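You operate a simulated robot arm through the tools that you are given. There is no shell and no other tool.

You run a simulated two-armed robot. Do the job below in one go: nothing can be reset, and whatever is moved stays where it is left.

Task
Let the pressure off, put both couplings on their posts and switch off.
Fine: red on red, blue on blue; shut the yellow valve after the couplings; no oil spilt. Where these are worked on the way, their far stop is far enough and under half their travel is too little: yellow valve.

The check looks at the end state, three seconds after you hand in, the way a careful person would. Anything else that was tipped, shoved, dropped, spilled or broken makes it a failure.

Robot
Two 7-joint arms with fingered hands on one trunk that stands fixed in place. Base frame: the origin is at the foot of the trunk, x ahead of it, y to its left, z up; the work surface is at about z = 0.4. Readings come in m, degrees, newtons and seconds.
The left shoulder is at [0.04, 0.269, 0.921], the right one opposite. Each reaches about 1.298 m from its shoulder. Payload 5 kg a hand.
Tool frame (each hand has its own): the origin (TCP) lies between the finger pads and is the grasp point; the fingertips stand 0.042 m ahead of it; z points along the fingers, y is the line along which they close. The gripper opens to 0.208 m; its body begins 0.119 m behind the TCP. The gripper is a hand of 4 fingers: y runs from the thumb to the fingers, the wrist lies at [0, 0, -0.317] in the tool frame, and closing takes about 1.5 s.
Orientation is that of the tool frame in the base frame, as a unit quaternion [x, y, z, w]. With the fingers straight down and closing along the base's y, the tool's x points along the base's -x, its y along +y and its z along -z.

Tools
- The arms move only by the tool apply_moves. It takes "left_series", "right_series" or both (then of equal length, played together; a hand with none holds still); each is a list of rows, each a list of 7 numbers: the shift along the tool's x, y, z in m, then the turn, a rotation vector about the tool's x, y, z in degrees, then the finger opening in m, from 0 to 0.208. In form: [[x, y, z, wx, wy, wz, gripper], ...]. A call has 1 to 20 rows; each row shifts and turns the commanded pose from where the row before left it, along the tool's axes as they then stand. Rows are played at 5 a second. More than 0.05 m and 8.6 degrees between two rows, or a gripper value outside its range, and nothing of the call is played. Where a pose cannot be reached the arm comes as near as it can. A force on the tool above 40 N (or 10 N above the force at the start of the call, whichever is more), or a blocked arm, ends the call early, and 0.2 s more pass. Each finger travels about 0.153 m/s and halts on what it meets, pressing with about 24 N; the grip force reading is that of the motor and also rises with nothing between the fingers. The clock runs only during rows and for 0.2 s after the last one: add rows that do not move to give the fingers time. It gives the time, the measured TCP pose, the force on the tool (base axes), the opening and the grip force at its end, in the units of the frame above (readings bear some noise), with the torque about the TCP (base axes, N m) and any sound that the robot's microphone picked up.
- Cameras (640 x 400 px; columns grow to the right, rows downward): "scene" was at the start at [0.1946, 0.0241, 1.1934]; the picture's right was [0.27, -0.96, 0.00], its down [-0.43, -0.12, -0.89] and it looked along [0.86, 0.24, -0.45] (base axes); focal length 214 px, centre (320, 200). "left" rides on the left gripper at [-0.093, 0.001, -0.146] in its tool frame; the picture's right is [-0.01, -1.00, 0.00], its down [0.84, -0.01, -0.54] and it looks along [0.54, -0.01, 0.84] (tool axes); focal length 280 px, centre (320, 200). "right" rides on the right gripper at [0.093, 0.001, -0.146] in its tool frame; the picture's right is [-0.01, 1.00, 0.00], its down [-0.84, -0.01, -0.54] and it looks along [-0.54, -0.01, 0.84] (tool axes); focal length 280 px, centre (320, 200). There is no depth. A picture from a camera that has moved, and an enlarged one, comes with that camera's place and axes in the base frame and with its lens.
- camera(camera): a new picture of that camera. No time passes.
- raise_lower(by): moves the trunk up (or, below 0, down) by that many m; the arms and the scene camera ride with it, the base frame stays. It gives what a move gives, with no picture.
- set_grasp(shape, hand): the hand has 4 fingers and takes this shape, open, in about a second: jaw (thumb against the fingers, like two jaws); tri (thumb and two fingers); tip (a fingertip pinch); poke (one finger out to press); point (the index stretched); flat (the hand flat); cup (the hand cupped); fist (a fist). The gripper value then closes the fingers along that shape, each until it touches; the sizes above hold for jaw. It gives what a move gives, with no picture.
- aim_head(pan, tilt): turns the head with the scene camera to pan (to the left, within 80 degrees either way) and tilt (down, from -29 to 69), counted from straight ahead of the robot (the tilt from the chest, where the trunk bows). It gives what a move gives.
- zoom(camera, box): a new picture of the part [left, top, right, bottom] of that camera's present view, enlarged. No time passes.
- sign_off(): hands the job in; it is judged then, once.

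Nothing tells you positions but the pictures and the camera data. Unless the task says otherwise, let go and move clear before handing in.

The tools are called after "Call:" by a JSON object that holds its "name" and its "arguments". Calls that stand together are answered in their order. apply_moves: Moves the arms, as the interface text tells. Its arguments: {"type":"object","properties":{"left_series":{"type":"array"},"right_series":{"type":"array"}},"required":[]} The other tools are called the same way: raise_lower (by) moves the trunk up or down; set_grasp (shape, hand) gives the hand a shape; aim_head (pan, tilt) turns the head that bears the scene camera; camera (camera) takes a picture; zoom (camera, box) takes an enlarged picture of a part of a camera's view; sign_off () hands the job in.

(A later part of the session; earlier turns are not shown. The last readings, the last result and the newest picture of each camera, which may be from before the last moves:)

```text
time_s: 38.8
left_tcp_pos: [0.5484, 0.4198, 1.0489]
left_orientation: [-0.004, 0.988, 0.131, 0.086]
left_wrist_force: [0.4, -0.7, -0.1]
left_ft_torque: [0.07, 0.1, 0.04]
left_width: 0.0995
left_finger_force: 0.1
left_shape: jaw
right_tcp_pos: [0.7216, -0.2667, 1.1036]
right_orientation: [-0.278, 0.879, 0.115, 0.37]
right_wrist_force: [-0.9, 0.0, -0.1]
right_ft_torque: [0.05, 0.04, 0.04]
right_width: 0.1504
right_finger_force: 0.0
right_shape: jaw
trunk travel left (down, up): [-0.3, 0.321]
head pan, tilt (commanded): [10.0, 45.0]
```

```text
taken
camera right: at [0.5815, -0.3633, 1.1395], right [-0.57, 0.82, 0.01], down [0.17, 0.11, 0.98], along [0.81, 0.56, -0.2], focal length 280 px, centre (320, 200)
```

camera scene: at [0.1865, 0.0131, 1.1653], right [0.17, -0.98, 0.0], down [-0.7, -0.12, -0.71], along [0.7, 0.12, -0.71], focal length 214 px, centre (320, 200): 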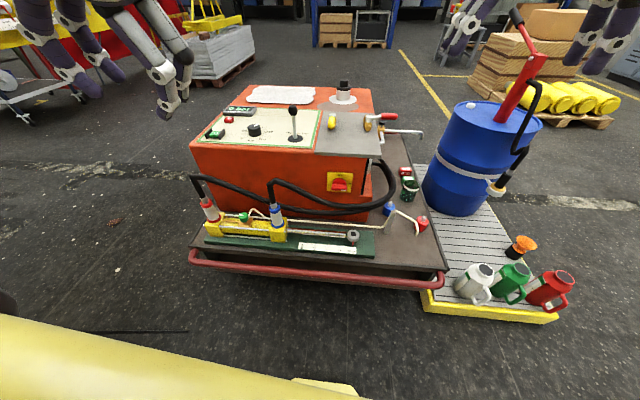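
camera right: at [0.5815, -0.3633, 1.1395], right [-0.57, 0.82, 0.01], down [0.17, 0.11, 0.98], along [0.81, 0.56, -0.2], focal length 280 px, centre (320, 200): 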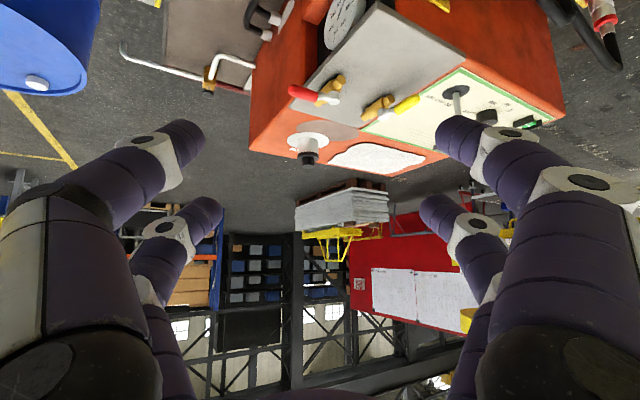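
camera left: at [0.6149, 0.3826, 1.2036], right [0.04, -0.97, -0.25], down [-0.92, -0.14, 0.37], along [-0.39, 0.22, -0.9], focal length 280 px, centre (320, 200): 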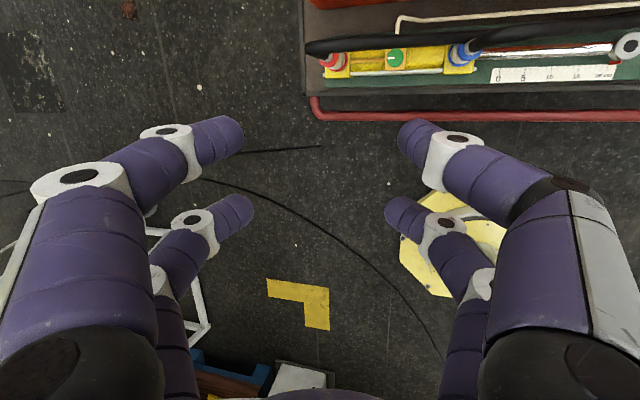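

Call:
{"name": "apply_moves", "arguments": {"right_series": [[0.01443, 0.03873, 0.01417, 0, 0, 0, 0.13], [0.01443, 0.03873, 0.01417, 0, 0, 0, 0.13], [0.01443, 0.03873, 0.01417, 0, 0, 0, 0.13], [0.01443, 0.03873, 0.01417, 0, 0, 0, 0.13], [0.01443, 0.03873, 0.01417, 0, 0, 0, 0.13], [0.01443, 0.03873, 0.01417, 0, 0, 0, 0.13], [0.01443, 0.03873, 0.01417, 0, 0, 0, 0.13], [0.01443, 0.03873, 0.01417, 0, 0, 0, 0.13], [0.01443, 0.03873, 0.01417, 0, 0, 0, 0.13], [0.01443, 0.03873, 0.01417, 0, 0, 0, 0.13]]}}

Call:
{"name": "camera", "arguments": {"camera": "right"}}

Call:
{"name": "camera", "arguments": {"camera": "scene"}}

```text
time_s: 41.0
left_tcp_pos: [0.5487, 0.4204, 1.0474]
left_orientation: [-0.004, 0.988, 0.13, 0.086]
left_wrist_force: [-0.5, -0.6, 0.1]
left_ft_torque: [-0.03, 0.05, 0.03]
left_width: 0.0995
left_finger_force: 0.1
left_shape: jaw
right_tcp_pos: [0.5002, 0.0506, 0.9003]
right_orientation: [-0.278, 0.879, 0.114, 0.369]
right_wrist_force: [0.1, -0.6, -0.4]
right_ft_torque: [0.0, 0.02, 0.0]
right_width: 0.1305
right_finger_force: 0.0
right_shape: jaw
trunk travel left (down, up): [-0.3, 0.321]
head pan, tilt (commanded): [10.0, 45.0]
```

```text
taken
camera right: at [0.3597, -0.046, 0.9347], right [-0.57, 0.82, 0.01], down [0.17, 0.11, 0.98], along [0.81, 0.56, -0.21], focal length 280 px, centre (320, 200)
```

right: 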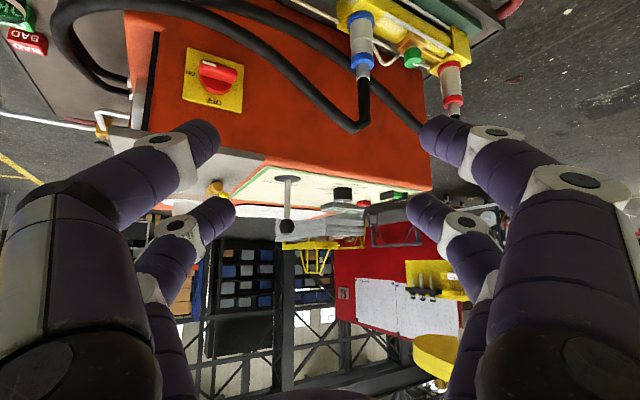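

```text
taken
camera scene: at [0.1866, 0.013, 1.1652], right [0.17, -0.98, 0.0], down [-0.7, -0.12, -0.71], along [0.7, 0.12, -0.71], focal length 214 px, centre (320, 200)
```

scene: 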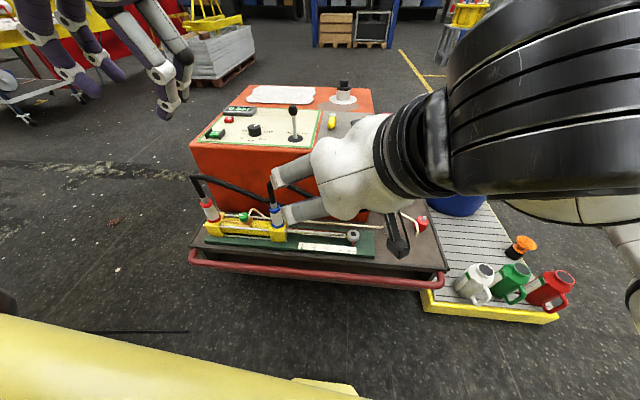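

The right camera agrees with my reckoning of the blue coupling (axis near (0.68, 0.267)). I'll ease the yaw to about 20°, clear of both the bleed knob and the blue hose, and go to a pre-grasp point 15 cm back.

Call:
{"name": "apply_moves", "arguments": {"right_series": [[0, 0, 0, 5.36, 0.03, 5.25, 0.12], [0, 0, 0, 5.36, 0.03, 5.25, 0.12], [0.0088, 0.0204, 0.0358, 0, 0, 0, 0.12], [0.0088, 0.0204, 0.0358, 0, 0, 0, 0.12], [0.0088, 0.0204, 0.0358, 0, 0, 0, 0.12], [0.0088, 0.0204, 0.0358, 0, 0, 0, 0.12], [0.0088, 0.0204, 0.0358, 0, 0, 0, 0.12], [0.0088, 0.0204, 0.0358, 0, 0, 0, 0.12], [0.0088, 0.0204, 0.0358, 0, 0, 0, 0.12]]}}

Call:
{"name": "camera", "arguments": {"camera": "right"}}

Call:
{"name": "camera", "arguments": {"camera": "scene"}}

Call:
{"name": "camera", "arguments": {"camera": "left"}}

```text
time_s: 43.0
left_tcp_pos: [0.5473, 0.4207, 1.0481]
left_orientation: [-0.003, 0.988, 0.13, 0.086]
left_wrist_force: [-0.3, -0.1, 0.4]
left_ft_torque: [-0.01, 0.04, -0.01]
left_width: 0.0994
left_finger_force: 0.2
left_shape: jaw
right_tcp_pos: [0.6218, 0.2248, 0.6812]
right_orientation: [-0.161, 0.908, 0.065, 0.382]
right_wrist_force: [0.7, -1.3, 0.5]
right_ft_torque: [0.0, 0.05, -0.01]
right_width: 0.1204
right_finger_force: 0.0
right_shape: jaw
right hand out of reach, approached as far as the arm can: row 2
trunk travel left (down, up): [-0.3, 0.321]
head pan, tilt (commanded): [10.0, 45.0]
```

```text
taken
camera right: at [0.4605, 0.1685, 0.7175], right [-0.33, 0.94, 0.01], down [0.2, 0.06, 0.98], along [0.92, 0.33, -0.21], focal length 280 px, centre (320, 200)
```

right: 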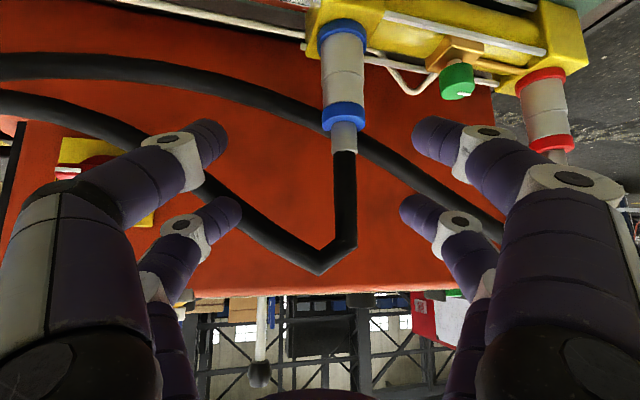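

```text
taken
camera scene: at [0.1867, 0.013, 1.1651], right [0.17, -0.98, 0.0], down [-0.7, -0.12, -0.71], along [0.7, 0.12, -0.71], focal length 214 px, centre (320, 200)
```

scene: 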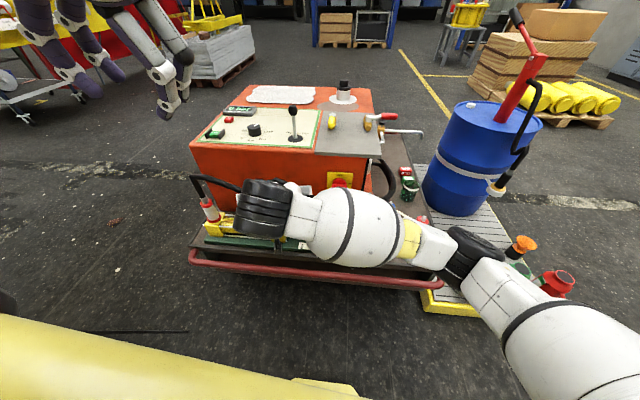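

```text
taken
camera left: at [0.6152, 0.3827, 1.2031], right [0.04, -0.97, -0.25], down [-0.92, -0.14, 0.37], along [-0.39, 0.22, -0.89], focal length 280 px, centre (320, 200)
```

left: 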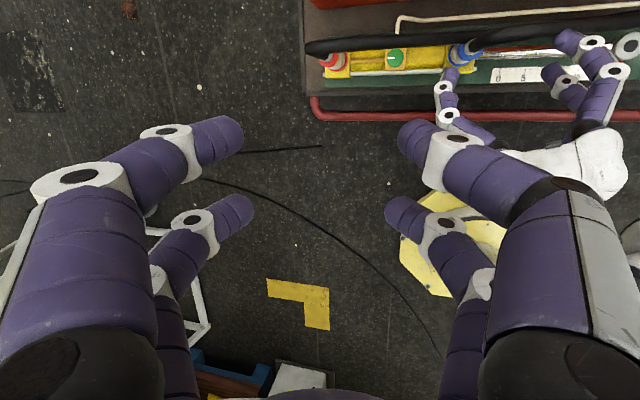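

The left hand's camera gives a fine overhead view of the right hand and coupling. I'll line up laterally and go halfway in, then check.

Call:
{"name": "apply_moves", "arguments": {"right_series": [[0.0123, 0.0103, 0, 0, 0, 0, 0.12], [0.0122, 0.0103, 0, 0, 0, 0, 0.12], [0, 0, 0.03, 0, 0, 0, 0.12], [0, 0, 0.03, 0, 0, 0, 0.12]]}}

Call:
{"name": "camera", "arguments": {"camera": "right"}}

Call:
{"name": "zoom", "arguments": {"camera": "left", "box": [300, 0, 640, 200]}}

```text
time_s: 44.0
left_tcp_pos: [0.5484, 0.4199, 1.0488]
left_orientation: [-0.004, 0.988, 0.13, 0.085]
left_wrist_force: [-0.1, -1.0, -0.2]
left_ft_torque: [-0.01, -0.01, 0.0]
left_width: 0.0995
left_finger_force: 0.0
left_shape: jaw
right_tcp_pos: [0.6379, 0.2526, 0.6219]
right_orientation: [-0.162, 0.908, 0.065, 0.381]
right_wrist_force: [-1.2, -0.2, 0.4]
right_ft_torque: [-0.01, -0.03, 0.03]
right_width: 0.1203
right_finger_force: 0.1
right_shape: jaw
trunk travel left (down, up): [-0.3, 0.321]
head pan, tilt (commanded): [10.0, 45.0]
```

```text
taken
camera right: at [0.4776, 0.1966, 0.6569], right [-0.33, 0.94, 0.01], down [0.2, 0.06, 0.98], along [0.92, 0.33, -0.21], focal length 280 px, centre (320, 200)
```

right: 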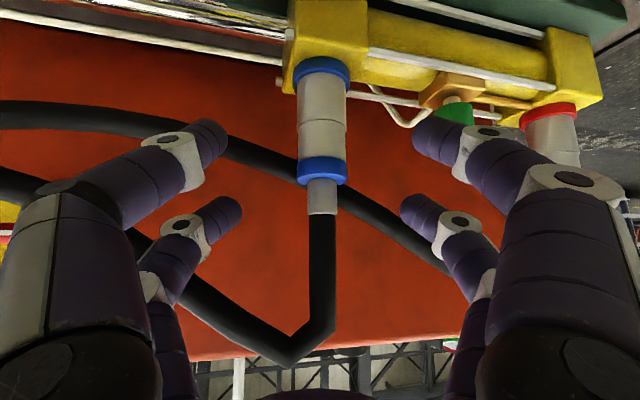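

```text
1.88 times, centred on (470, 100) of left
camera zoom: at [0.615, 0.3826, 1.2033], right [0.04, -0.97, -0.25], down [-0.92, -0.14, 0.37], along [-0.39, 0.22, -0.9], focal length 528 px, centre (38, 388)
```

zoom: 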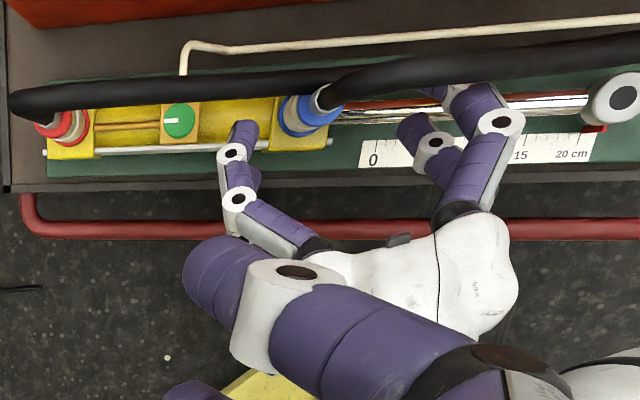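

Call:
{"name": "apply_moves", "arguments": {"right_series": [[0, 0, 0, 0, 0, 0, 0.085], [0, 0, 0.03, 0, 0, 0, 0.085], [0, 0, 0.0296, 0, 0, 0, 0.085]]}}

Call:
{"name": "camera", "arguments": {"camera": "right"}}

Call:
{"name": "zoom", "arguments": {"camera": "left", "box": [300, 0, 640, 200]}}

Call:
{"name": "zoom", "arguments": {"camera": "scene", "box": [180, 150, 420, 300]}}

```text
time_s: 44.8
left_tcp_pos: [0.5476, 0.4207, 1.0484]
left_orientation: [-0.005, 0.988, 0.13, 0.086]
left_wrist_force: [0.8, -0.1, -1.3]
left_ft_torque: [0.0, 0.02, -0.01]
left_width: 0.0996
left_finger_force: 0.1
left_shape: jaw
right_tcp_pos: [0.6788, 0.2668, 0.5797]
right_orientation: [-0.161, 0.908, 0.065, 0.381]
right_wrist_force: [-0.6, -0.1, 0.3]
right_ft_torque: [-0.03, 0.02, -0.03]
right_width: 0.0856
right_finger_force: 0.0
right_shape: jaw
trunk travel left (down, up): [-0.3, 0.321]
head pan, tilt (commanded): [10.0, 45.0]
```

```text
taken
camera right: at [0.5186, 0.2108, 0.6149], right [-0.33, 0.94, 0.01], down [0.2, 0.06, 0.98], along [0.92, 0.33, -0.21], focal length 280 px, centre (320, 200)
```

right: 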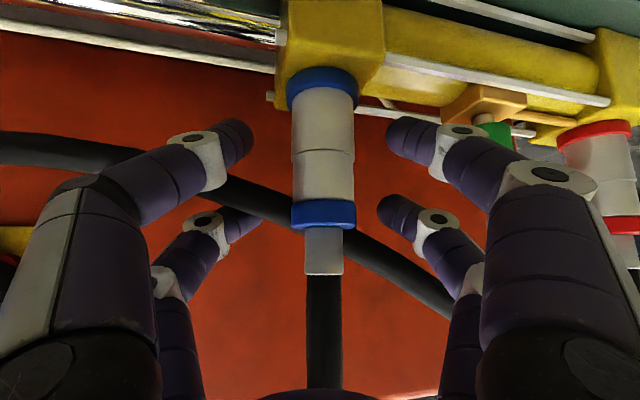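

```text
1.88 times, centred on (470, 100) of left
camera zoom: at [0.6151, 0.3826, 1.2033], right [0.04, -0.97, -0.25], down [-0.92, -0.14, 0.37], along [-0.39, 0.22, -0.9], focal length 528 px, centre (38, 388)
```

zoom: 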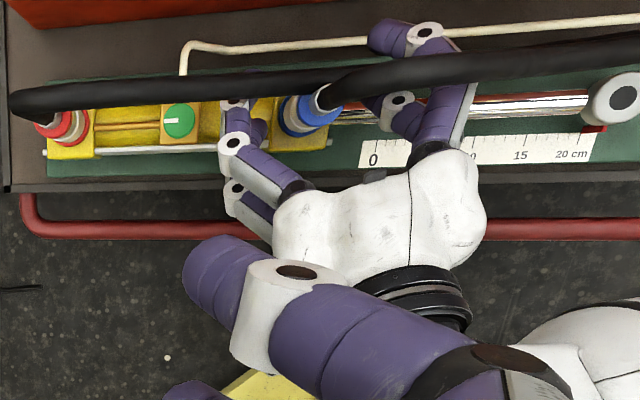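

```text
2.67 times, centred on (300, 225) of scene
camera zoom: at [0.1865, 0.0132, 1.1651], right [0.17, -0.98, 0.0], down [-0.7, -0.12, -0.71], along [0.7, 0.12, -0.71], focal length 572 px, centre (373, 133)
```

zoom: 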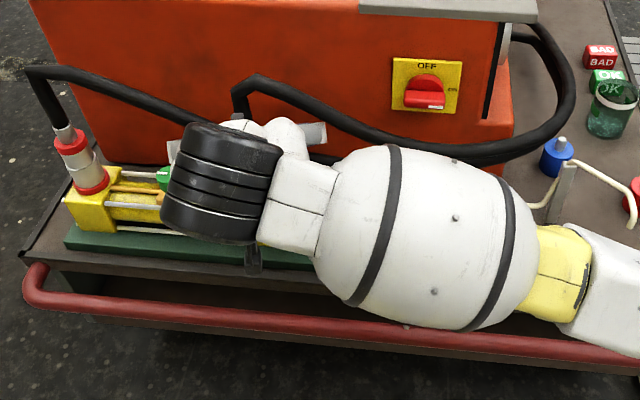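

The coupling stands centred between the finger pads, clear of the bleed knob. I'll close the grip.

Call:
{"name": "apply_moves", "arguments": {"right_series": [[0, 0, 0, 0, 0, 0, 0.06], [0, 0, 0, 0, 0, 0, 0.04], [0, 0, 0, 0, 0, 0, 0.02], [0, 0, 0, 0, 0, 0, 0.0], [0, 0, 0, 0, 0, 0, 0.0], [0, 0, 0, 0, 0, 0, 0.0], [0, 0, 0, 0, 0, 0, 0.0]]}}

Call:
{"name": "camera", "arguments": {"camera": "right"}}

Call:
{"name": "zoom", "arguments": {"camera": "left", "box": [300, 0, 640, 200]}}

```text
time_s: 46.4
left_tcp_pos: [0.5477, 0.42, 1.0471]
left_orientation: [-0.005, 0.988, 0.13, 0.086]
left_wrist_force: [-0.1, -0.1, -0.1]
left_ft_torque: [0.01, -0.02, 0.05]
left_width: 0.0994
left_finger_force: 0.0
left_shape: jaw
right_tcp_pos: [0.6786, 0.2672, 0.5792]
right_orientation: [-0.162, 0.908, 0.065, 0.381]
right_wrist_force: [0.2, -0.5, -0.2]
right_ft_torque: [-0.04, -0.02, 0.01]
right_width: 0.017
right_finger_force: 24.0
right_shape: jaw
trunk travel left (down, up): [-0.3, 0.321]
head pan, tilt (commanded): [10.0, 45.0]
```

```text
taken
camera right: at [0.5185, 0.2106, 0.6151], right [-0.33, 0.94, 0.01], down [0.2, 0.06, 0.98], along [0.92, 0.33, -0.21], focal length 280 px, centre (320, 200)
```

right: 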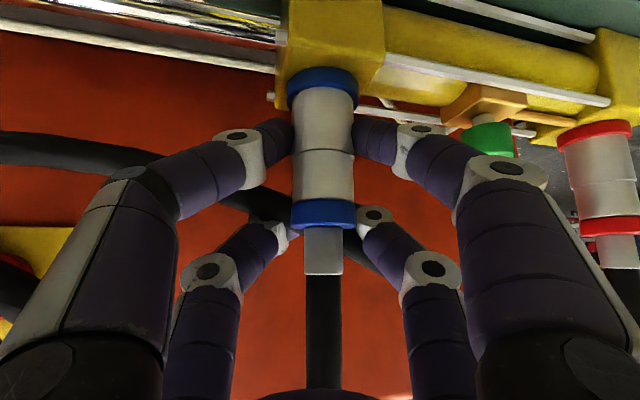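

```text
1.88 times, centred on (470, 100) of left
camera zoom: at [0.615, 0.3826, 1.2035], right [0.04, -0.97, -0.25], down [-0.92, -0.14, 0.37], along [-0.39, 0.22, -0.9], focal length 528 px, centre (38, 388)
```

zoom: 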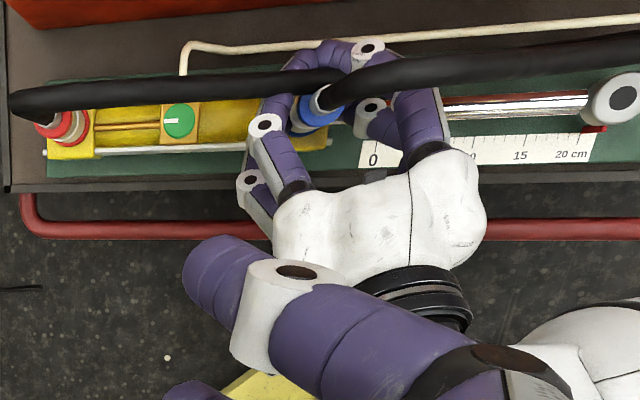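

Firm hold on the blue coupling. With the gauge at 0 bar, I'll pull it straight up gently.

Call:
{"name": "apply_moves", "arguments": {"right_series": [[-0.00357, 0, -0.0035, 0, 0, 0, 0.0], [-0.00357, 0, -0.0035, 0, 0, 0, 0.0], [-0.00357, 0, -0.0035, 0, 0, 0, 0.0], [-0.00357, 0, -0.0035, 0, 0, 0, 0.0]]}}

Call:
{"name": "camera", "arguments": {"camera": "right"}}

```text
time_s: 47.4
left_tcp_pos: [0.5487, 0.4221, 1.0487]
left_orientation: [-0.005, 0.988, 0.13, 0.086]
left_wrist_force: [0.6, 0.6, -0.8]
left_ft_torque: [0.02, 0.0, 0.0]
left_width: 0.0994
left_finger_force: 0.0
left_shape: jaw
right_tcp_pos: [0.6775, 0.2672, 0.5994]
right_orientation: [-0.162, 0.908, 0.065, 0.381]
right_wrist_force: [0.6, 0.1, -3.6]
right_ft_torque: [-0.02, 0.01, 0.01]
right_width: 0.0169
right_finger_force: 23.9
right_shape: jaw
trunk travel left (down, up): [-0.3, 0.321]
head pan, tilt (commanded): [10.0, 45.0]
```

```text
taken
camera right: at [0.5173, 0.2112, 0.6353], right [-0.33, 0.94, 0.01], down [0.2, 0.06, 0.98], along [0.92, 0.33, -0.21], focal length 280 px, centre (320, 200)
```

right: 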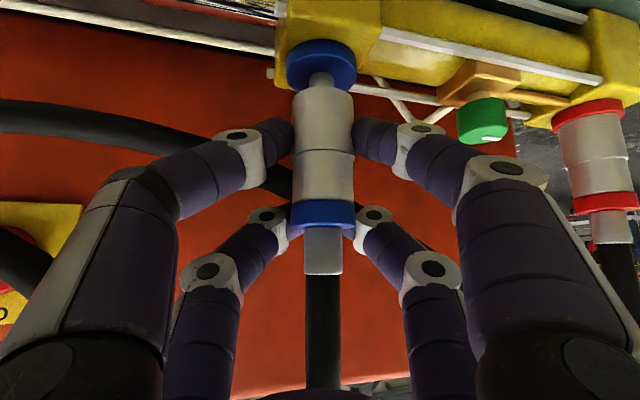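

The blue coupling came free cleanly; its blue foot ring stays on the port, and I'm carrying about 3.6 N. I'll lift it clear and look at how the hose follows.

Call:
{"name": "apply_moves", "arguments": {"right_series": [[-0.0179, 0, -0.0175, 0, 0, 0, 0.0], [-0.0179, 0, -0.0175, 0, 0, 0, 0.0], [-0.0179, 0, -0.0175, 0, 0, 0, 0.0], [-0.0179, 0, -0.0175, 0, 0, 0, 0.0], [-0.0179, 0, -0.0175, 0, 0, 0, 0.0], [-0.0179, 0, -0.0175, 0, 0, 0, 0.0]]}}

Call:
{"name": "camera", "arguments": {"camera": "right"}}

Call:
{"name": "camera", "arguments": {"camera": "scene"}}

Call:
{"name": "camera", "arguments": {"camera": "left"}}

```text
time_s: 48.8
left_tcp_pos: [0.548, 0.4205, 1.0477]
left_orientation: [-0.004, 0.988, 0.131, 0.085]
left_wrist_force: [0.7, -0.3, 0.3]
left_ft_torque: [0.0, -0.03, 0.02]
left_width: 0.0998
left_finger_force: 0.0
left_shape: jaw
right_tcp_pos: [0.678, 0.2655, 0.7493]
right_orientation: [-0.162, 0.908, 0.066, 0.381]
right_wrist_force: [0.0, -0.5, -2.9]
right_ft_torque: [-0.04, 0.01, 0.0]
right_width: 0.017
right_finger_force: 23.6
right_shape: jaw
trunk travel left (down, up): [-0.3, 0.321]
head pan, tilt (commanded): [10.0, 45.0]
```

```text
taken
camera right: at [0.5173, 0.211, 0.7855], right [-0.33, 0.94, 0.01], down [0.2, 0.06, 0.98], along [0.92, 0.33, -0.21], focal length 280 px, centre (320, 200)
```

right: 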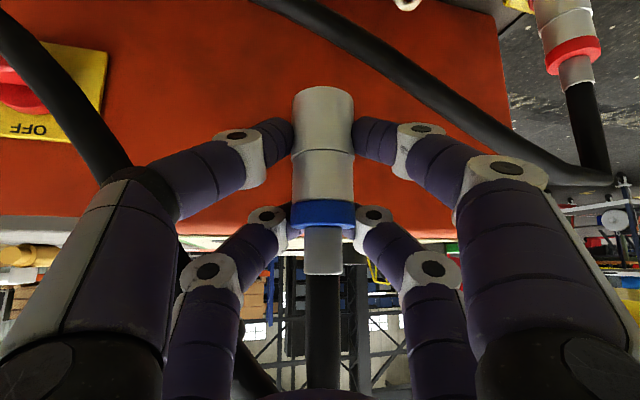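

```text
taken
camera scene: at [0.1864, 0.0132, 1.1653], right [0.17, -0.98, 0.0], down [-0.7, -0.12, -0.71], along [0.7, 0.12, -0.71], focal length 214 px, centre (320, 200)
```

scene: 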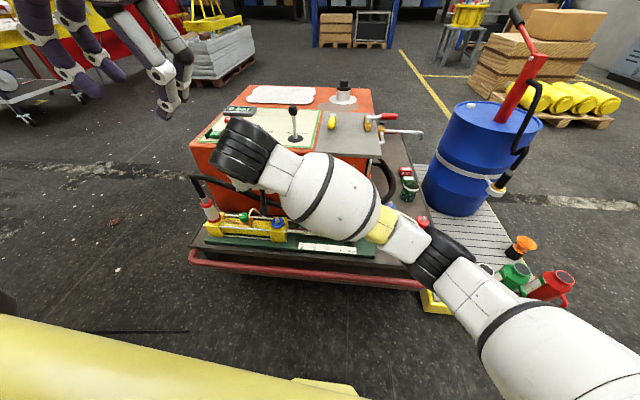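

```text
taken
camera left: at [0.6146, 0.3827, 1.2038], right [0.05, -0.97, -0.25], down [-0.92, -0.14, 0.37], along [-0.39, 0.22, -0.9], focal length 280 px, centre (320, 200)
```

left: 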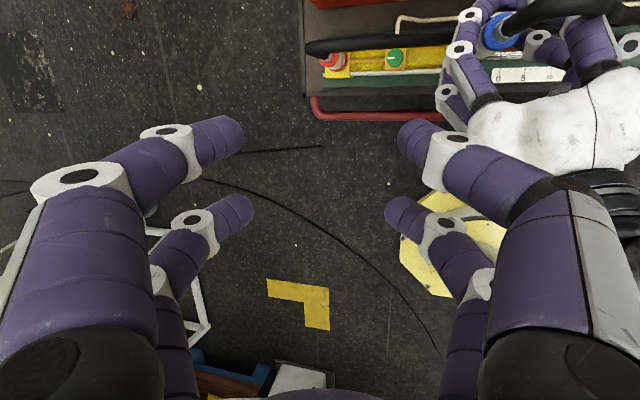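

The hose follows freely. Carry it across the front of the cabinet to the right side, level.

Call:
{"name": "apply_moves", "arguments": {"right_series": [[0.0107, -0.0392, -0.0119, 0, 0, 0, 0.0], [0.0107, -0.0392, -0.0119, 0, 0, 0, 0.0], [0.0107, -0.0392, -0.0119, 0, 0, 0, 0.0], [0.0107, -0.0392, -0.0119, 0, 0, 0, 0.0], [0.0107, -0.0392, -0.0119, 0, 0, 0, 0.0], [0.0107, -0.0392, -0.0119, 0, 0, 0, 0.0]]}}

Call:
{"name": "camera", "arguments": {"camera": "scene"}}

Call:
{"name": "camera", "arguments": {"camera": "right"}}

```text
time_s: 50.2
left_tcp_pos: [0.5488, 0.42, 1.0483]
left_orientation: [-0.003, 0.988, 0.131, 0.086]
left_wrist_force: [1.0, 0.5, 0.4]
left_ft_torque: [0.01, 0.01, 0.01]
left_width: 0.0998
left_finger_force: 0.0
left_shape: jaw
right_tcp_pos: [0.6664, 0.0147, 0.7551]
right_orientation: [-0.162, 0.908, 0.065, 0.38]
right_wrist_force: [1.3, -0.3, -3.1]
right_ft_torque: [-0.04, 0.03, -0.06]
right_width: 0.0168
right_finger_force: 24.0
right_shape: jaw
trunk travel left (down, up): [-0.3, 0.321]
head pan, tilt (commanded): [10.0, 45.0]
```

```text
taken
camera scene: at [0.1867, 0.0133, 1.1652], right [0.17, -0.98, 0.0], down [-0.7, -0.12, -0.71], along [0.7, 0.12, -0.71], focal length 214 px, centre (320, 200)
```

scene: 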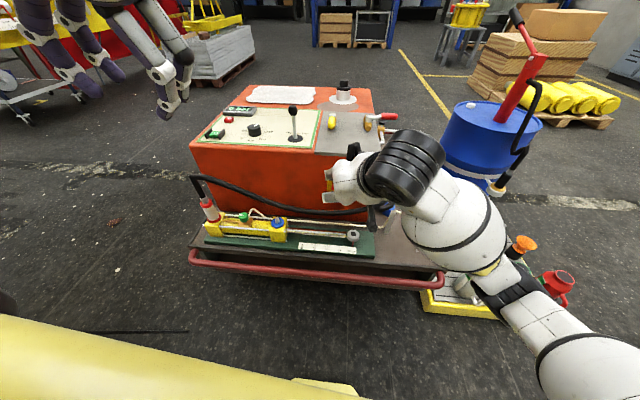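

```text
taken
camera right: at [0.508, -0.0411, 0.7907], right [-0.33, 0.94, 0.01], down [0.2, 0.06, 0.98], along [0.92, 0.33, -0.21], focal length 280 px, centre (320, 200)
```

right: 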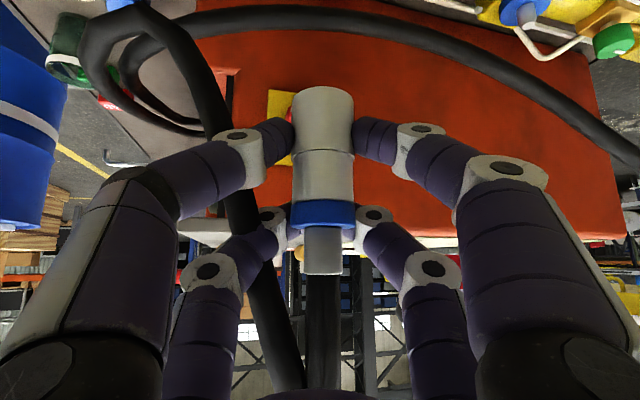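

Call:
{"name": "zoom", "arguments": {"camera": "right", "box": [0, 0, 300, 190]}}

Call:
{"name": "zoom", "arguments": {"camera": "scene", "box": [320, 120, 460, 260]}}

```text
2.11 times, centred on (150, 95) of right
camera zoom: at [0.508, -0.0411, 0.7907], right [-0.33, 0.94, 0.01], down [0.2, 0.06, 0.98], along [0.92, 0.33, -0.21], focal length 590 px, centre (678, 421)
```

zoom: 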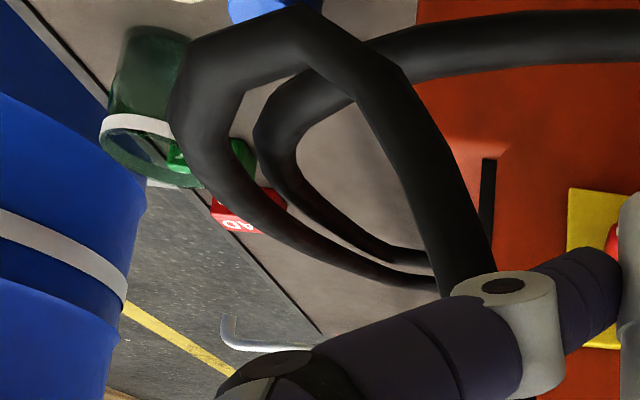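

```text
2.86 times, centred on (390, 190) of scene
camera zoom: at [0.1867, 0.0133, 1.1652], right [0.17, -0.98, 0.0], down [-0.7, -0.12, -0.71], along [0.7, 0.12, -0.71], focal length 613 px, centre (120, 229)
```

zoom: 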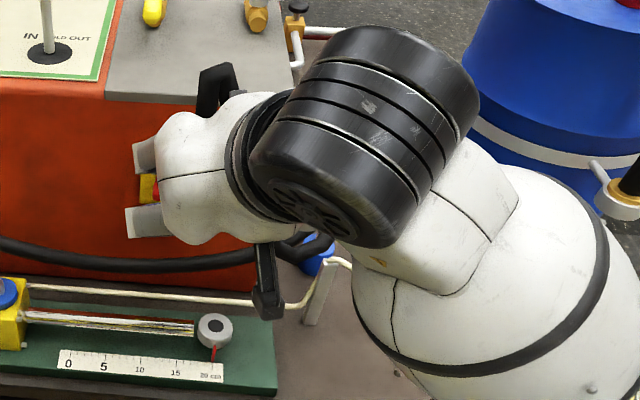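

The hose forms a hanging loop ahead of the hand, still well in front of the glass. I'll move on in smaller steps, watching the loop against the glass and tags.

Call:
{"name": "apply_moves", "arguments": {"right_series": [[0.0107, -0.0392, -0.0119, 0, 0, 0, 0.0], [0.0107, -0.0392, -0.0119, 0, 0, 0, 0.0], [0.0107, -0.0392, -0.0119, 0, 0, 0, 0.0]]}}

Call:
{"name": "camera", "arguments": {"camera": "right"}}

Call:
{"name": "aim_head", "arguments": {"pan": -10, "tilt": 35}}

Call:
{"name": "camera", "arguments": {"camera": "scene"}}

```text
time_s: 51.0
left_tcp_pos: [0.548, 0.4205, 1.0478]
left_orientation: [-0.004, 0.988, 0.13, 0.085]
left_wrist_force: [-0.1, 0.5, -0.7]
left_ft_torque: [-0.05, 0.0, 0.02]
left_width: 0.0995
left_finger_force: 0.1
left_shape: jaw
right_tcp_pos: [0.664, -0.111, 0.7549]
right_orientation: [-0.163, 0.908, 0.065, 0.38]
right_wrist_force: [-0.5, 0.0, -3.2]
right_ft_torque: [-0.03, 0.04, -0.04]
right_width: 0.0168
right_finger_force: 24.1
right_shape: jaw
trunk travel left (down, up): [-0.3, 0.321]
head pan, tilt (commanded): [10.0, 45.0]
```

```text
taken
camera right: at [0.5038, -0.1675, 0.791], right [-0.34, 0.94, 0.01], down [0.2, 0.06, 0.98], along [0.92, 0.33, -0.21], focal length 280 px, centre (320, 200)
```

right: 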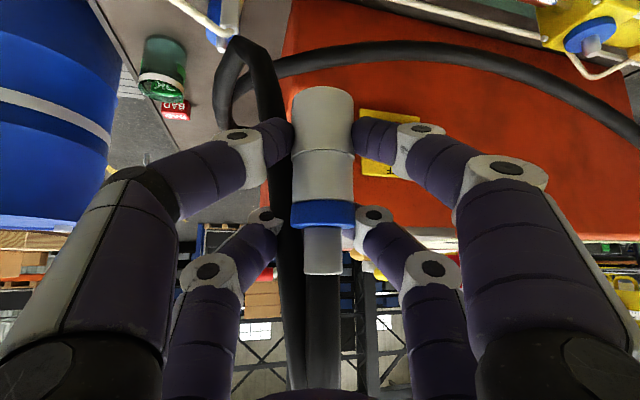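

```text
time_s: 51.9
left_tcp_pos: [0.5493, 0.4191, 1.0475]
left_orientation: [-0.005, 0.988, 0.13, 0.085]
left_wrist_force: [-0.3, 0.1, -0.5]
left_ft_torque: [0.04, -0.04, 0.0]
left_width: 0.0994
left_finger_force: 0.0
left_shape: jaw
right_tcp_pos: [0.6624, -0.1104, 0.7558]
right_orientation: [-0.162, 0.908, 0.065, 0.381]
right_wrist_force: [-0.7, 0.4, -3.3]
right_ft_torque: [0.0, 0.0, 0.0]
right_width: 0.0169
right_finger_force: 24.2
right_shape: jaw
trunk travel left (down, up): [-0.3, 0.321]
head pan, tilt (commanded): [-10.0, 35.0]
```

```text
taken
camera scene: at [0.1932, -0.0163, 1.18], right [-0.17, -0.98, 0.0], down [-0.57, 0.1, -0.82], along [0.81, -0.14, -0.57], focal length 214 px, centre (320, 200)
```

scene: 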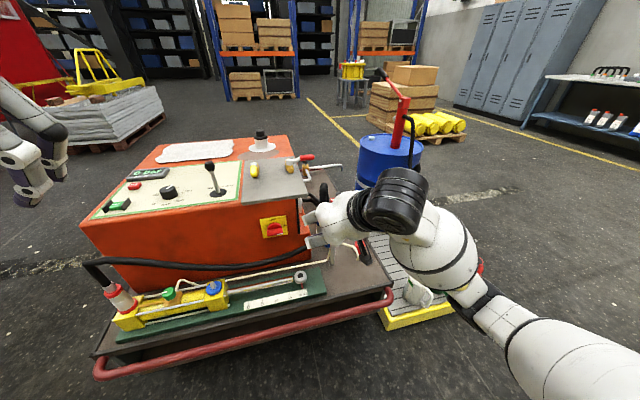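

Call:
{"name": "apply_moves", "arguments": {"right_series": [[0, 0, 0, -4.47, -0.03, -4.38, 0.0], [0, 0, 0, -4.47, -0.03, -4.38, 0.0], [0, 0, 0, -4.47, -0.03, -4.38, 0.0], [0, 0, 0, -4.47, -0.03, -4.38, 0.0]]}}

Call:
{"name": "camera", "arguments": {"camera": "right"}}

```text
time_s: 52.9
left_tcp_pos: [0.5478, 0.4208, 1.0491]
left_orientation: [-0.004, 0.988, 0.131, 0.086]
left_wrist_force: [-0.4, 0.0, 0.1]
left_ft_torque: [0.0, 0.0, 0.01]
left_width: 0.0996
left_finger_force: 0.2
left_shape: jaw
right_tcp_pos: [0.6628, -0.1126, 0.7578]
right_orientation: [-0.356, 0.851, 0.147, 0.358]
right_wrist_force: [-1.1, 1.3, -2.8]
right_ft_torque: [0.01, 0.04, -0.02]
right_width: 0.0167
right_finger_force: 23.6
right_shape: jaw
trunk travel left (down, up): [-0.3, 0.321]
head pan, tilt (commanded): [-10.0, 35.0]
```

```text
taken
camera right: at [0.5425, -0.2317, 0.7933], right [-0.7, 0.71, 0.01], down [0.15, 0.14, 0.98], along [0.69, 0.69, -0.21], focal length 280 px, centre (320, 200)
```

right: 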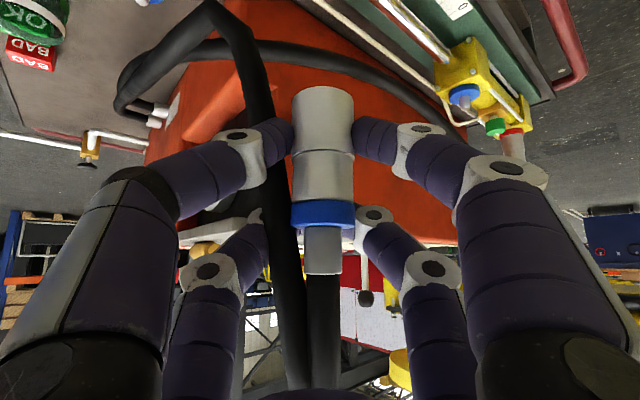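

Call:
{"name": "apply_moves", "arguments": {"right_series": [[0.0112, -0.0344, 0.0168, 0, 0, 0, 0.0], [0.0112, -0.0344, 0.0168, 0, 0, 0, 0.0], [0.0112, -0.0344, 0.0168, 0, 0, 0, 0.0], [0.0112, -0.0344, 0.0168, 0, 0, 0, 0.0], [0.0112, -0.0344, 0.0168, 0, 0, 0, 0.0]]}}

Call:
{"name": "camera", "arguments": {"camera": "right"}}

Call:
{"name": "zoom", "arguments": {"camera": "scene", "box": [230, 140, 430, 280]}}

```text
time_s: 54.0
left_tcp_pos: [0.5495, 0.4193, 1.0475]
left_orientation: [-0.005, 0.988, 0.129, 0.086]
left_wrist_force: [-0.3, 0.1, -0.2]
left_ft_torque: [0.06, -0.01, 0.02]
left_width: 0.0997
left_finger_force: 0.2
left_shape: jaw
right_tcp_pos: [0.799, -0.2205, 0.6591]
right_orientation: [-0.355, 0.851, 0.147, 0.358]
right_wrist_force: [0.1, 0.3, -4.6]
right_ft_torque: [-0.03, 0.0, -0.01]
right_width: 0.0168
right_finger_force: 24.7
right_shape: jaw
trunk travel left (down, up): [-0.3, 0.321]
head pan, tilt (commanded): [-10.0, 35.0]
```

```text
taken
camera right: at [0.6784, -0.3392, 0.6946], right [-0.7, 0.71, 0.01], down [0.15, 0.14, 0.98], along [0.7, 0.69, -0.21], focal length 280 px, centre (320, 200)
```

right: 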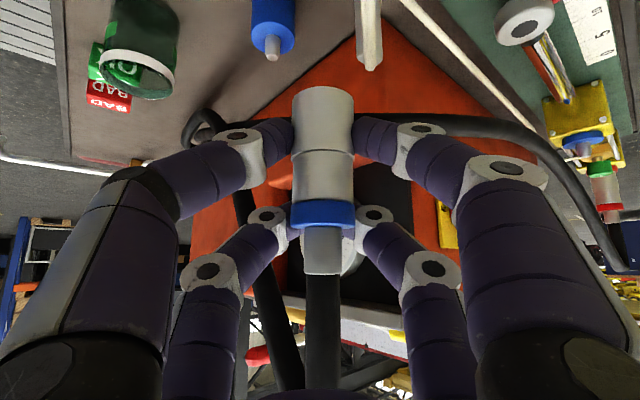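

```text
2.86 times, centred on (330, 210) of scene
camera zoom: at [0.1932, -0.0163, 1.1799], right [-0.17, -0.98, 0.0], down [-0.57, 0.1, -0.82], along [0.81, -0.14, -0.57], focal length 613 px, centre (291, 171)
```

zoom: 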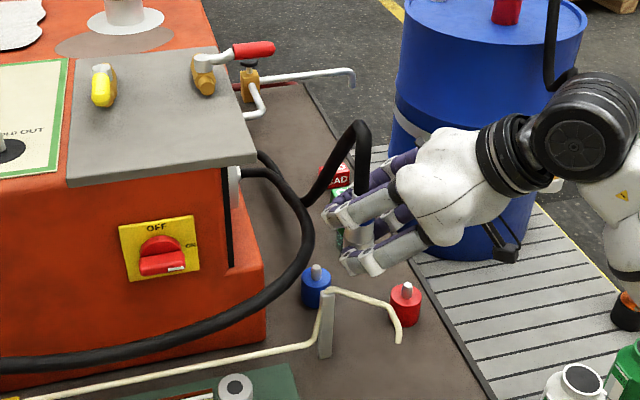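

Now the scene camera sees the coupling, posts and hose well; the blue post's nipple tip triangulates to (0.911, −0.183, 0.4735), the red one to (0.842, −0.317, 0.474). I'll zoom to measure the coupling's position in the hand.

Call:
{"name": "zoom", "arguments": {"camera": "scene", "box": [320, 170, 400, 250]}}

Call:
{"name": "zoom", "arguments": {"camera": "right", "box": [220, 20, 420, 300]}}

```text
5.00 times, centred on (360, 210) of scene
camera zoom: at [0.1932, -0.0163, 1.1799], right [-0.17, -0.98, 0.0], down [-0.57, 0.1, -0.82], along [0.81, -0.14, -0.57], focal length 1072 px, centre (120, 150)
```

zoom: 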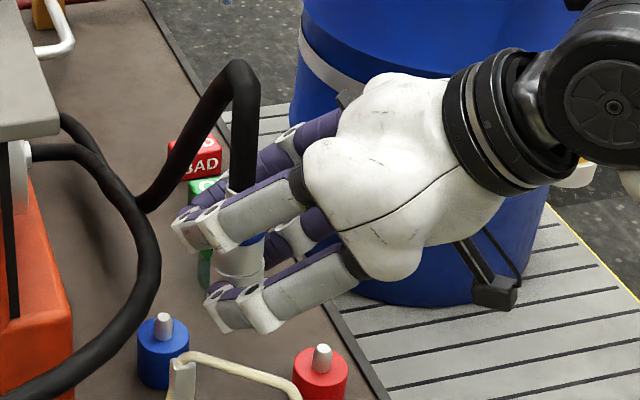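

```text
1.43 times, centred on (320, 160) of right
camera zoom: at [0.6784, -0.3392, 0.6946], right [-0.7, 0.71, 0.01], down [0.15, 0.14, 0.98], along [0.7, 0.69, -0.21], focal length 401 px, centre (320, 257)
```

zoom: 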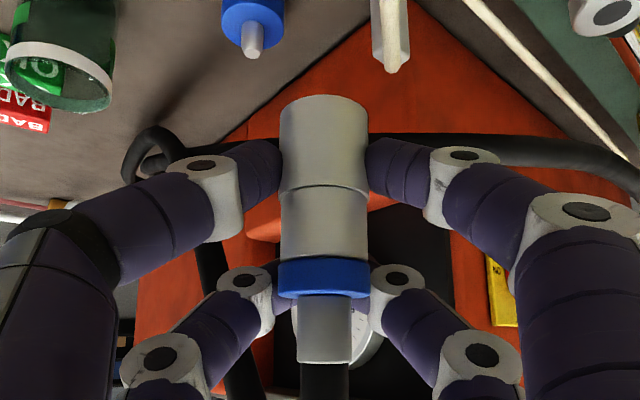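

Call:
{"name": "apply_moves", "arguments": {"right_series": [[-0.0071, -0.0137, 0.0284, 0, 0, 0, 0.0], [-0.0071, -0.0137, 0.0284, 0, 0, 0, 0.0], [-0.0071, -0.0137, 0.0284, 0, 0, 0, 0.0], [-0.0071, -0.0137, 0.0284, 0, 0, 0, 0.0]]}}

Call:
{"name": "camera", "arguments": {"camera": "right"}}

Call:
{"name": "zoom", "arguments": {"camera": "scene", "box": [290, 150, 390, 250]}}

```text
time_s: 55.0
left_tcp_pos: [0.5489, 0.4205, 1.0477]
left_orientation: [-0.004, 0.988, 0.13, 0.085]
left_wrist_force: [0.2, 0.4, -0.1]
left_ft_torque: [0.0, 0.01, 0.0]
left_width: 0.0996
left_finger_force: 0.0
left_shape: jaw
right_tcp_pos: [0.9097, -0.1882, 0.5989]
right_orientation: [-0.355, 0.851, 0.148, 0.357]
right_wrist_force: [-1.1, -0.2, -3.6]
right_ft_torque: [-0.02, 0.01, 0.0]
right_width: 0.0171
right_finger_force: 24.2
right_shape: jaw
trunk travel left (down, up): [-0.3, 0.321]
head pan, tilt (commanded): [-10.0, 35.0]
```

```text
taken
camera right: at [0.7881, -0.306, 0.6349], right [-0.7, 0.71, 0.01], down [0.15, 0.14, 0.98], along [0.7, 0.69, -0.21], focal length 280 px, centre (320, 200)
```

right: 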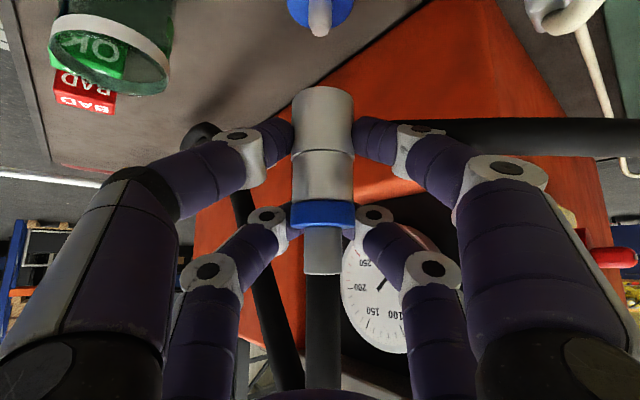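

```text
4.00 times, centred on (340, 200) of scene
camera zoom: at [0.1932, -0.0164, 1.1799], right [-0.17, -0.98, 0.0], down [-0.57, 0.1, -0.82], along [0.81, -0.14, -0.57], focal length 858 px, centre (240, 200)
```

zoom: 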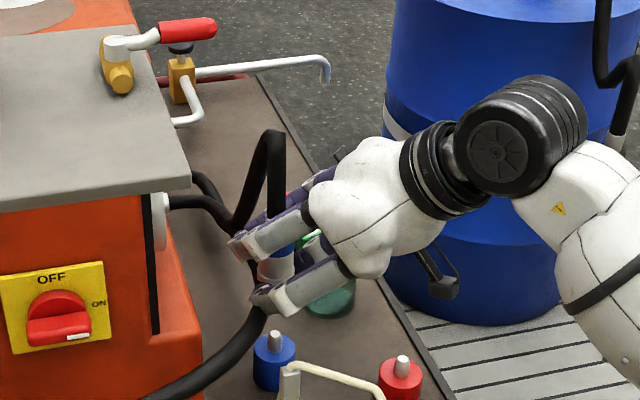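

Call:
{"name": "zoom", "arguments": {"camera": "right", "box": [260, 0, 380, 120]}}

Call:
{"name": "zoom", "arguments": {"camera": "scene", "box": [325, 180, 375, 250]}}

```text
3.33 times, centred on (320, 60) of right
camera zoom: at [0.7881, -0.306, 0.6349], right [-0.7, 0.71, 0.01], down [0.15, 0.14, 0.98], along [0.7, 0.69, -0.21], focal length 935 px, centre (320, 667)
```

zoom: 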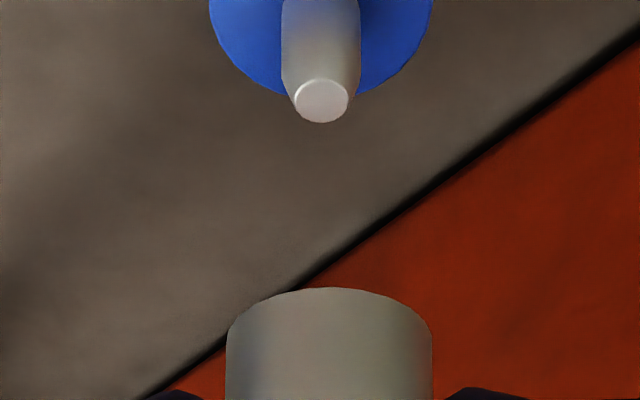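

```text
5.71 times, centred on (350, 215) of scene
camera zoom: at [0.1932, -0.0164, 1.1799], right [-0.17, -0.98, 0.0], down [-0.57, 0.1, -0.82], along [0.81, -0.14, -0.57], focal length 1226 px, centre (149, 114)
```

zoom: 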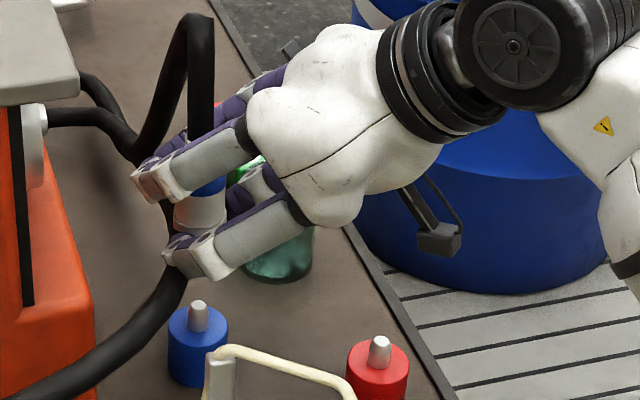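

Alignment over the blue post is within about 2 mm. I'll correct that and lower 5 cm, then check before engaging.

Call:
{"name": "apply_moves", "arguments": {"right_series": [[-0.001, -0.0014, 0.001, 0, 0, 0, 0.0], [0.0121, 0.0001, 0.0119, 0, 0, 0, 0.0], [0.0121, 0.0001, 0.0119, 0, 0, 0, 0.0], [0.0121, 0.0001, 0.0119, 0, 0, 0, 0.0]]}}

Call:
{"name": "zoom", "arguments": {"camera": "right", "box": [220, 0, 420, 150]}}

Call:
{"name": "zoom", "arguments": {"camera": "scene", "box": [310, 170, 390, 250]}}

```text
time_s: 56.0
left_tcp_pos: [0.5485, 0.4196, 1.0479]
left_orientation: [-0.004, 0.988, 0.13, 0.085]
left_wrist_force: [0.5, 0.5, -0.2]
left_ft_torque: [0.0, 0.0, -0.01]
left_width: 0.0995
left_finger_force: 0.0
left_shape: jaw
right_tcp_pos: [0.9116, -0.187, 0.5502]
right_orientation: [-0.356, 0.851, 0.148, 0.358]
right_wrist_force: [-0.1, -0.5, -2.5]
right_ft_torque: [-0.07, 0.08, 0.02]
right_width: 0.0167
right_finger_force: 23.3
right_shape: jaw
trunk travel left (down, up): [-0.3, 0.321]
head pan, tilt (commanded): [-10.0, 35.0]
```

```text
2.67 times, centred on (320, 75) of right
camera zoom: at [0.7908, -0.3054, 0.5856], right [-0.7, 0.71, 0.01], down [0.15, 0.14, 0.98], along [0.7, 0.69, -0.21], focal length 748 px, centre (320, 533)
```

zoom: 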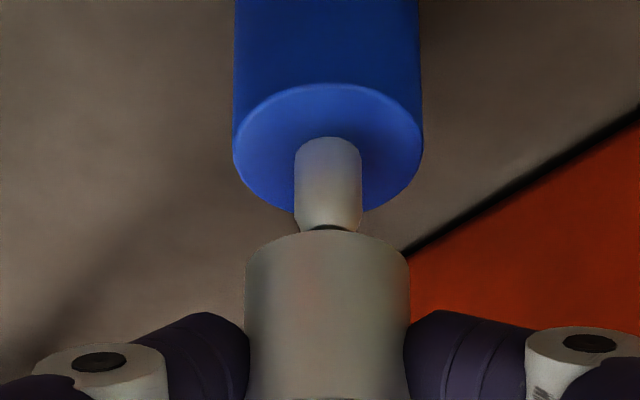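

```text
5.00 times, centred on (350, 210) of scene
camera zoom: at [0.1935, -0.0163, 1.1799], right [-0.17, -0.98, 0.0], down [-0.57, 0.1, -0.82], along [0.81, -0.14, -0.57], focal length 1072 px, centre (170, 150)
```

zoom: 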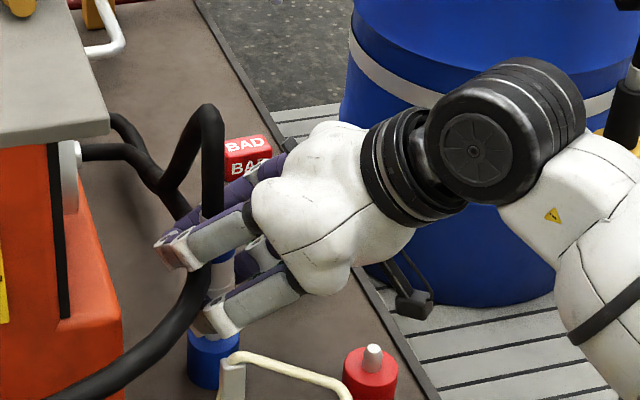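

Call:
{"name": "apply_moves", "arguments": {"right_series": [[0.00428, 0, 0.0042, 0, 0, 0, 0.0], [0.00428, 0, 0.0042, 0, 0, 0, 0.0], [0.00428, 0, 0.0042, 0, 0, 0, 0.0]]}}

Call:
{"name": "zoom", "arguments": {"camera": "right", "box": [220, 0, 420, 150]}}

```text
time_s: 56.9
left_tcp_pos: [0.549, 0.4207, 1.0488]
left_orientation: [-0.004, 0.988, 0.131, 0.086]
left_wrist_force: [-0.3, -0.2, -0.5]
left_ft_torque: [0.0, 0.01, 0.0]
left_width: 0.0996
left_finger_force: 0.1
left_shape: jaw
right_tcp_pos: [0.9129, -0.1868, 0.532]
right_orientation: [-0.354, 0.852, 0.146, 0.357]
right_wrist_force: [0.3, 0.1, -2.4]
right_ft_torque: [-0.01, -0.01, 0.02]
right_width: 0.0168
right_finger_force: 24.3
right_shape: jaw
trunk travel left (down, up): [-0.3, 0.321]
head pan, tilt (commanded): [-10.0, 35.0]
```

```text
2.67 times, centred on (320, 75) of right
camera zoom: at [0.7919, -0.3058, 0.5673], right [-0.7, 0.71, 0.01], down [0.15, 0.14, 0.98], along [0.7, 0.69, -0.21], focal length 748 px, centre (320, 533)
```

zoom: 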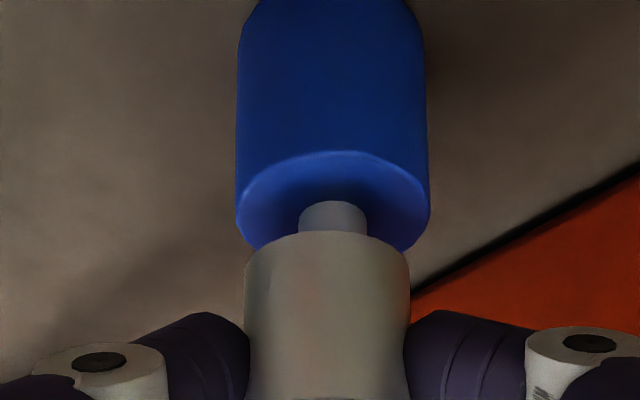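

Call:
{"name": "apply_moves", "arguments": {"right_series": [[0.0036, 0.0011, 0.0035, 0, 0, 0, 0.0], [0.0036, 0, 0.0035, 0, 0, 0, 0.0], [0.0029, 0, 0.0028, 0, 0, 0, 0.0]]}}

Call:
{"name": "zoom", "arguments": {"camera": "right", "box": [220, 0, 420, 150]}}

```text
time_s: 57.6
left_tcp_pos: [0.548, 0.4202, 1.0471]
left_orientation: [-0.004, 0.988, 0.13, 0.085]
left_wrist_force: [0.5, -0.5, -0.7]
left_ft_torque: [0.01, -0.01, -0.02]
left_width: 0.0997
left_finger_force: 0.1
left_shape: jaw
right_tcp_pos: [0.912, -0.1862, 0.5174]
right_orientation: [-0.355, 0.851, 0.147, 0.358]
right_wrist_force: [0.0, -0.3, -2.9]
right_ft_torque: [-0.01, -0.01, 0.0]
right_width: 0.017
right_finger_force: 23.7
right_shape: jaw
trunk travel left (down, up): [-0.3, 0.321]
head pan, tilt (commanded): [-10.0, 35.0]
```

```text
2.67 times, centred on (320, 75) of right
camera zoom: at [0.7913, -0.3056, 0.5533], right [-0.7, 0.71, 0.01], down [0.15, 0.14, 0.98], along [0.7, 0.69, -0.21], focal length 748 px, centre (320, 533)
```

zoom: 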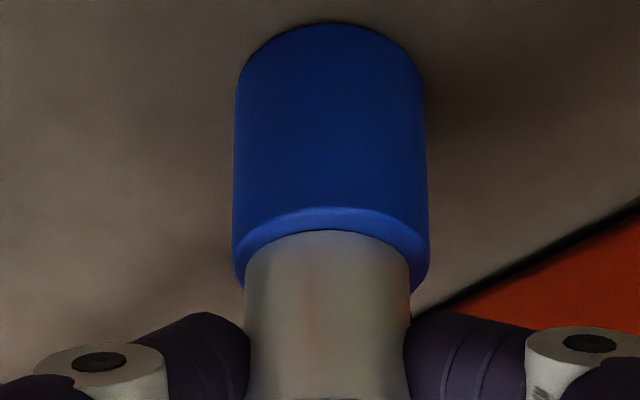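

Call:
{"name": "apply_moves", "arguments": {"right_series": [[0.00143, 0, 0.0014, 0, 0, 0, 0.0], [0.00143, 0, 0.0014, 0, 0, 0, 0.0], [0.00143, 0, 0.0014, 0, 0, 0, 0.0]]}}

Call:
{"name": "zoom", "arguments": {"camera": "right", "box": [220, 0, 420, 150]}}

```text
time_s: 58.5
left_tcp_pos: [0.5481, 0.4195, 1.049]
left_orientation: [-0.004, 0.988, 0.13, 0.087]
left_wrist_force: [0.4, 0.4, -0.6]
left_ft_torque: [0.01, -0.03, -0.01]
left_width: 0.0996
left_finger_force: 0.2
left_shape: jaw
right_tcp_pos: [0.9128, -0.1871, 0.5164]
right_orientation: [-0.355, 0.85, 0.147, 0.36]
right_wrist_force: [-2.9, -1.6, 18.2]
right_ft_torque: [0.05, 0.17, -0.03]
right_width: 0.0173
right_finger_force: 24.0
right_shape: jaw
trunk travel left (down, up): [-0.3, 0.321]
head pan, tilt (commanded): [-10.0, 35.0]
```

```text
2.67 times, centred on (320, 75) of right
camera zoom: at [0.7912, -0.3056, 0.5509], right [-0.7, 0.71, 0.0], down [0.15, 0.14, 0.98], along [0.7, 0.69, -0.2], focal length 748 px, centre (320, 533)
```

zoom: 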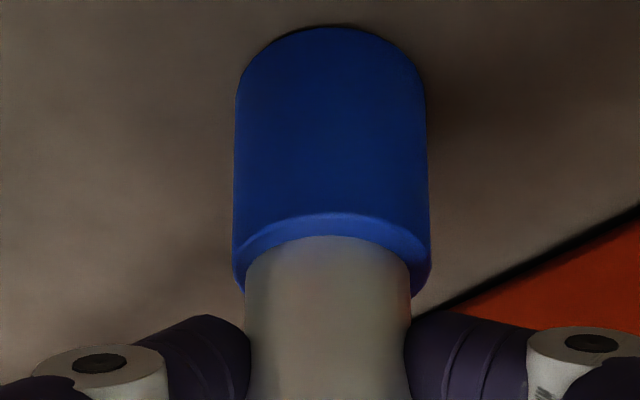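

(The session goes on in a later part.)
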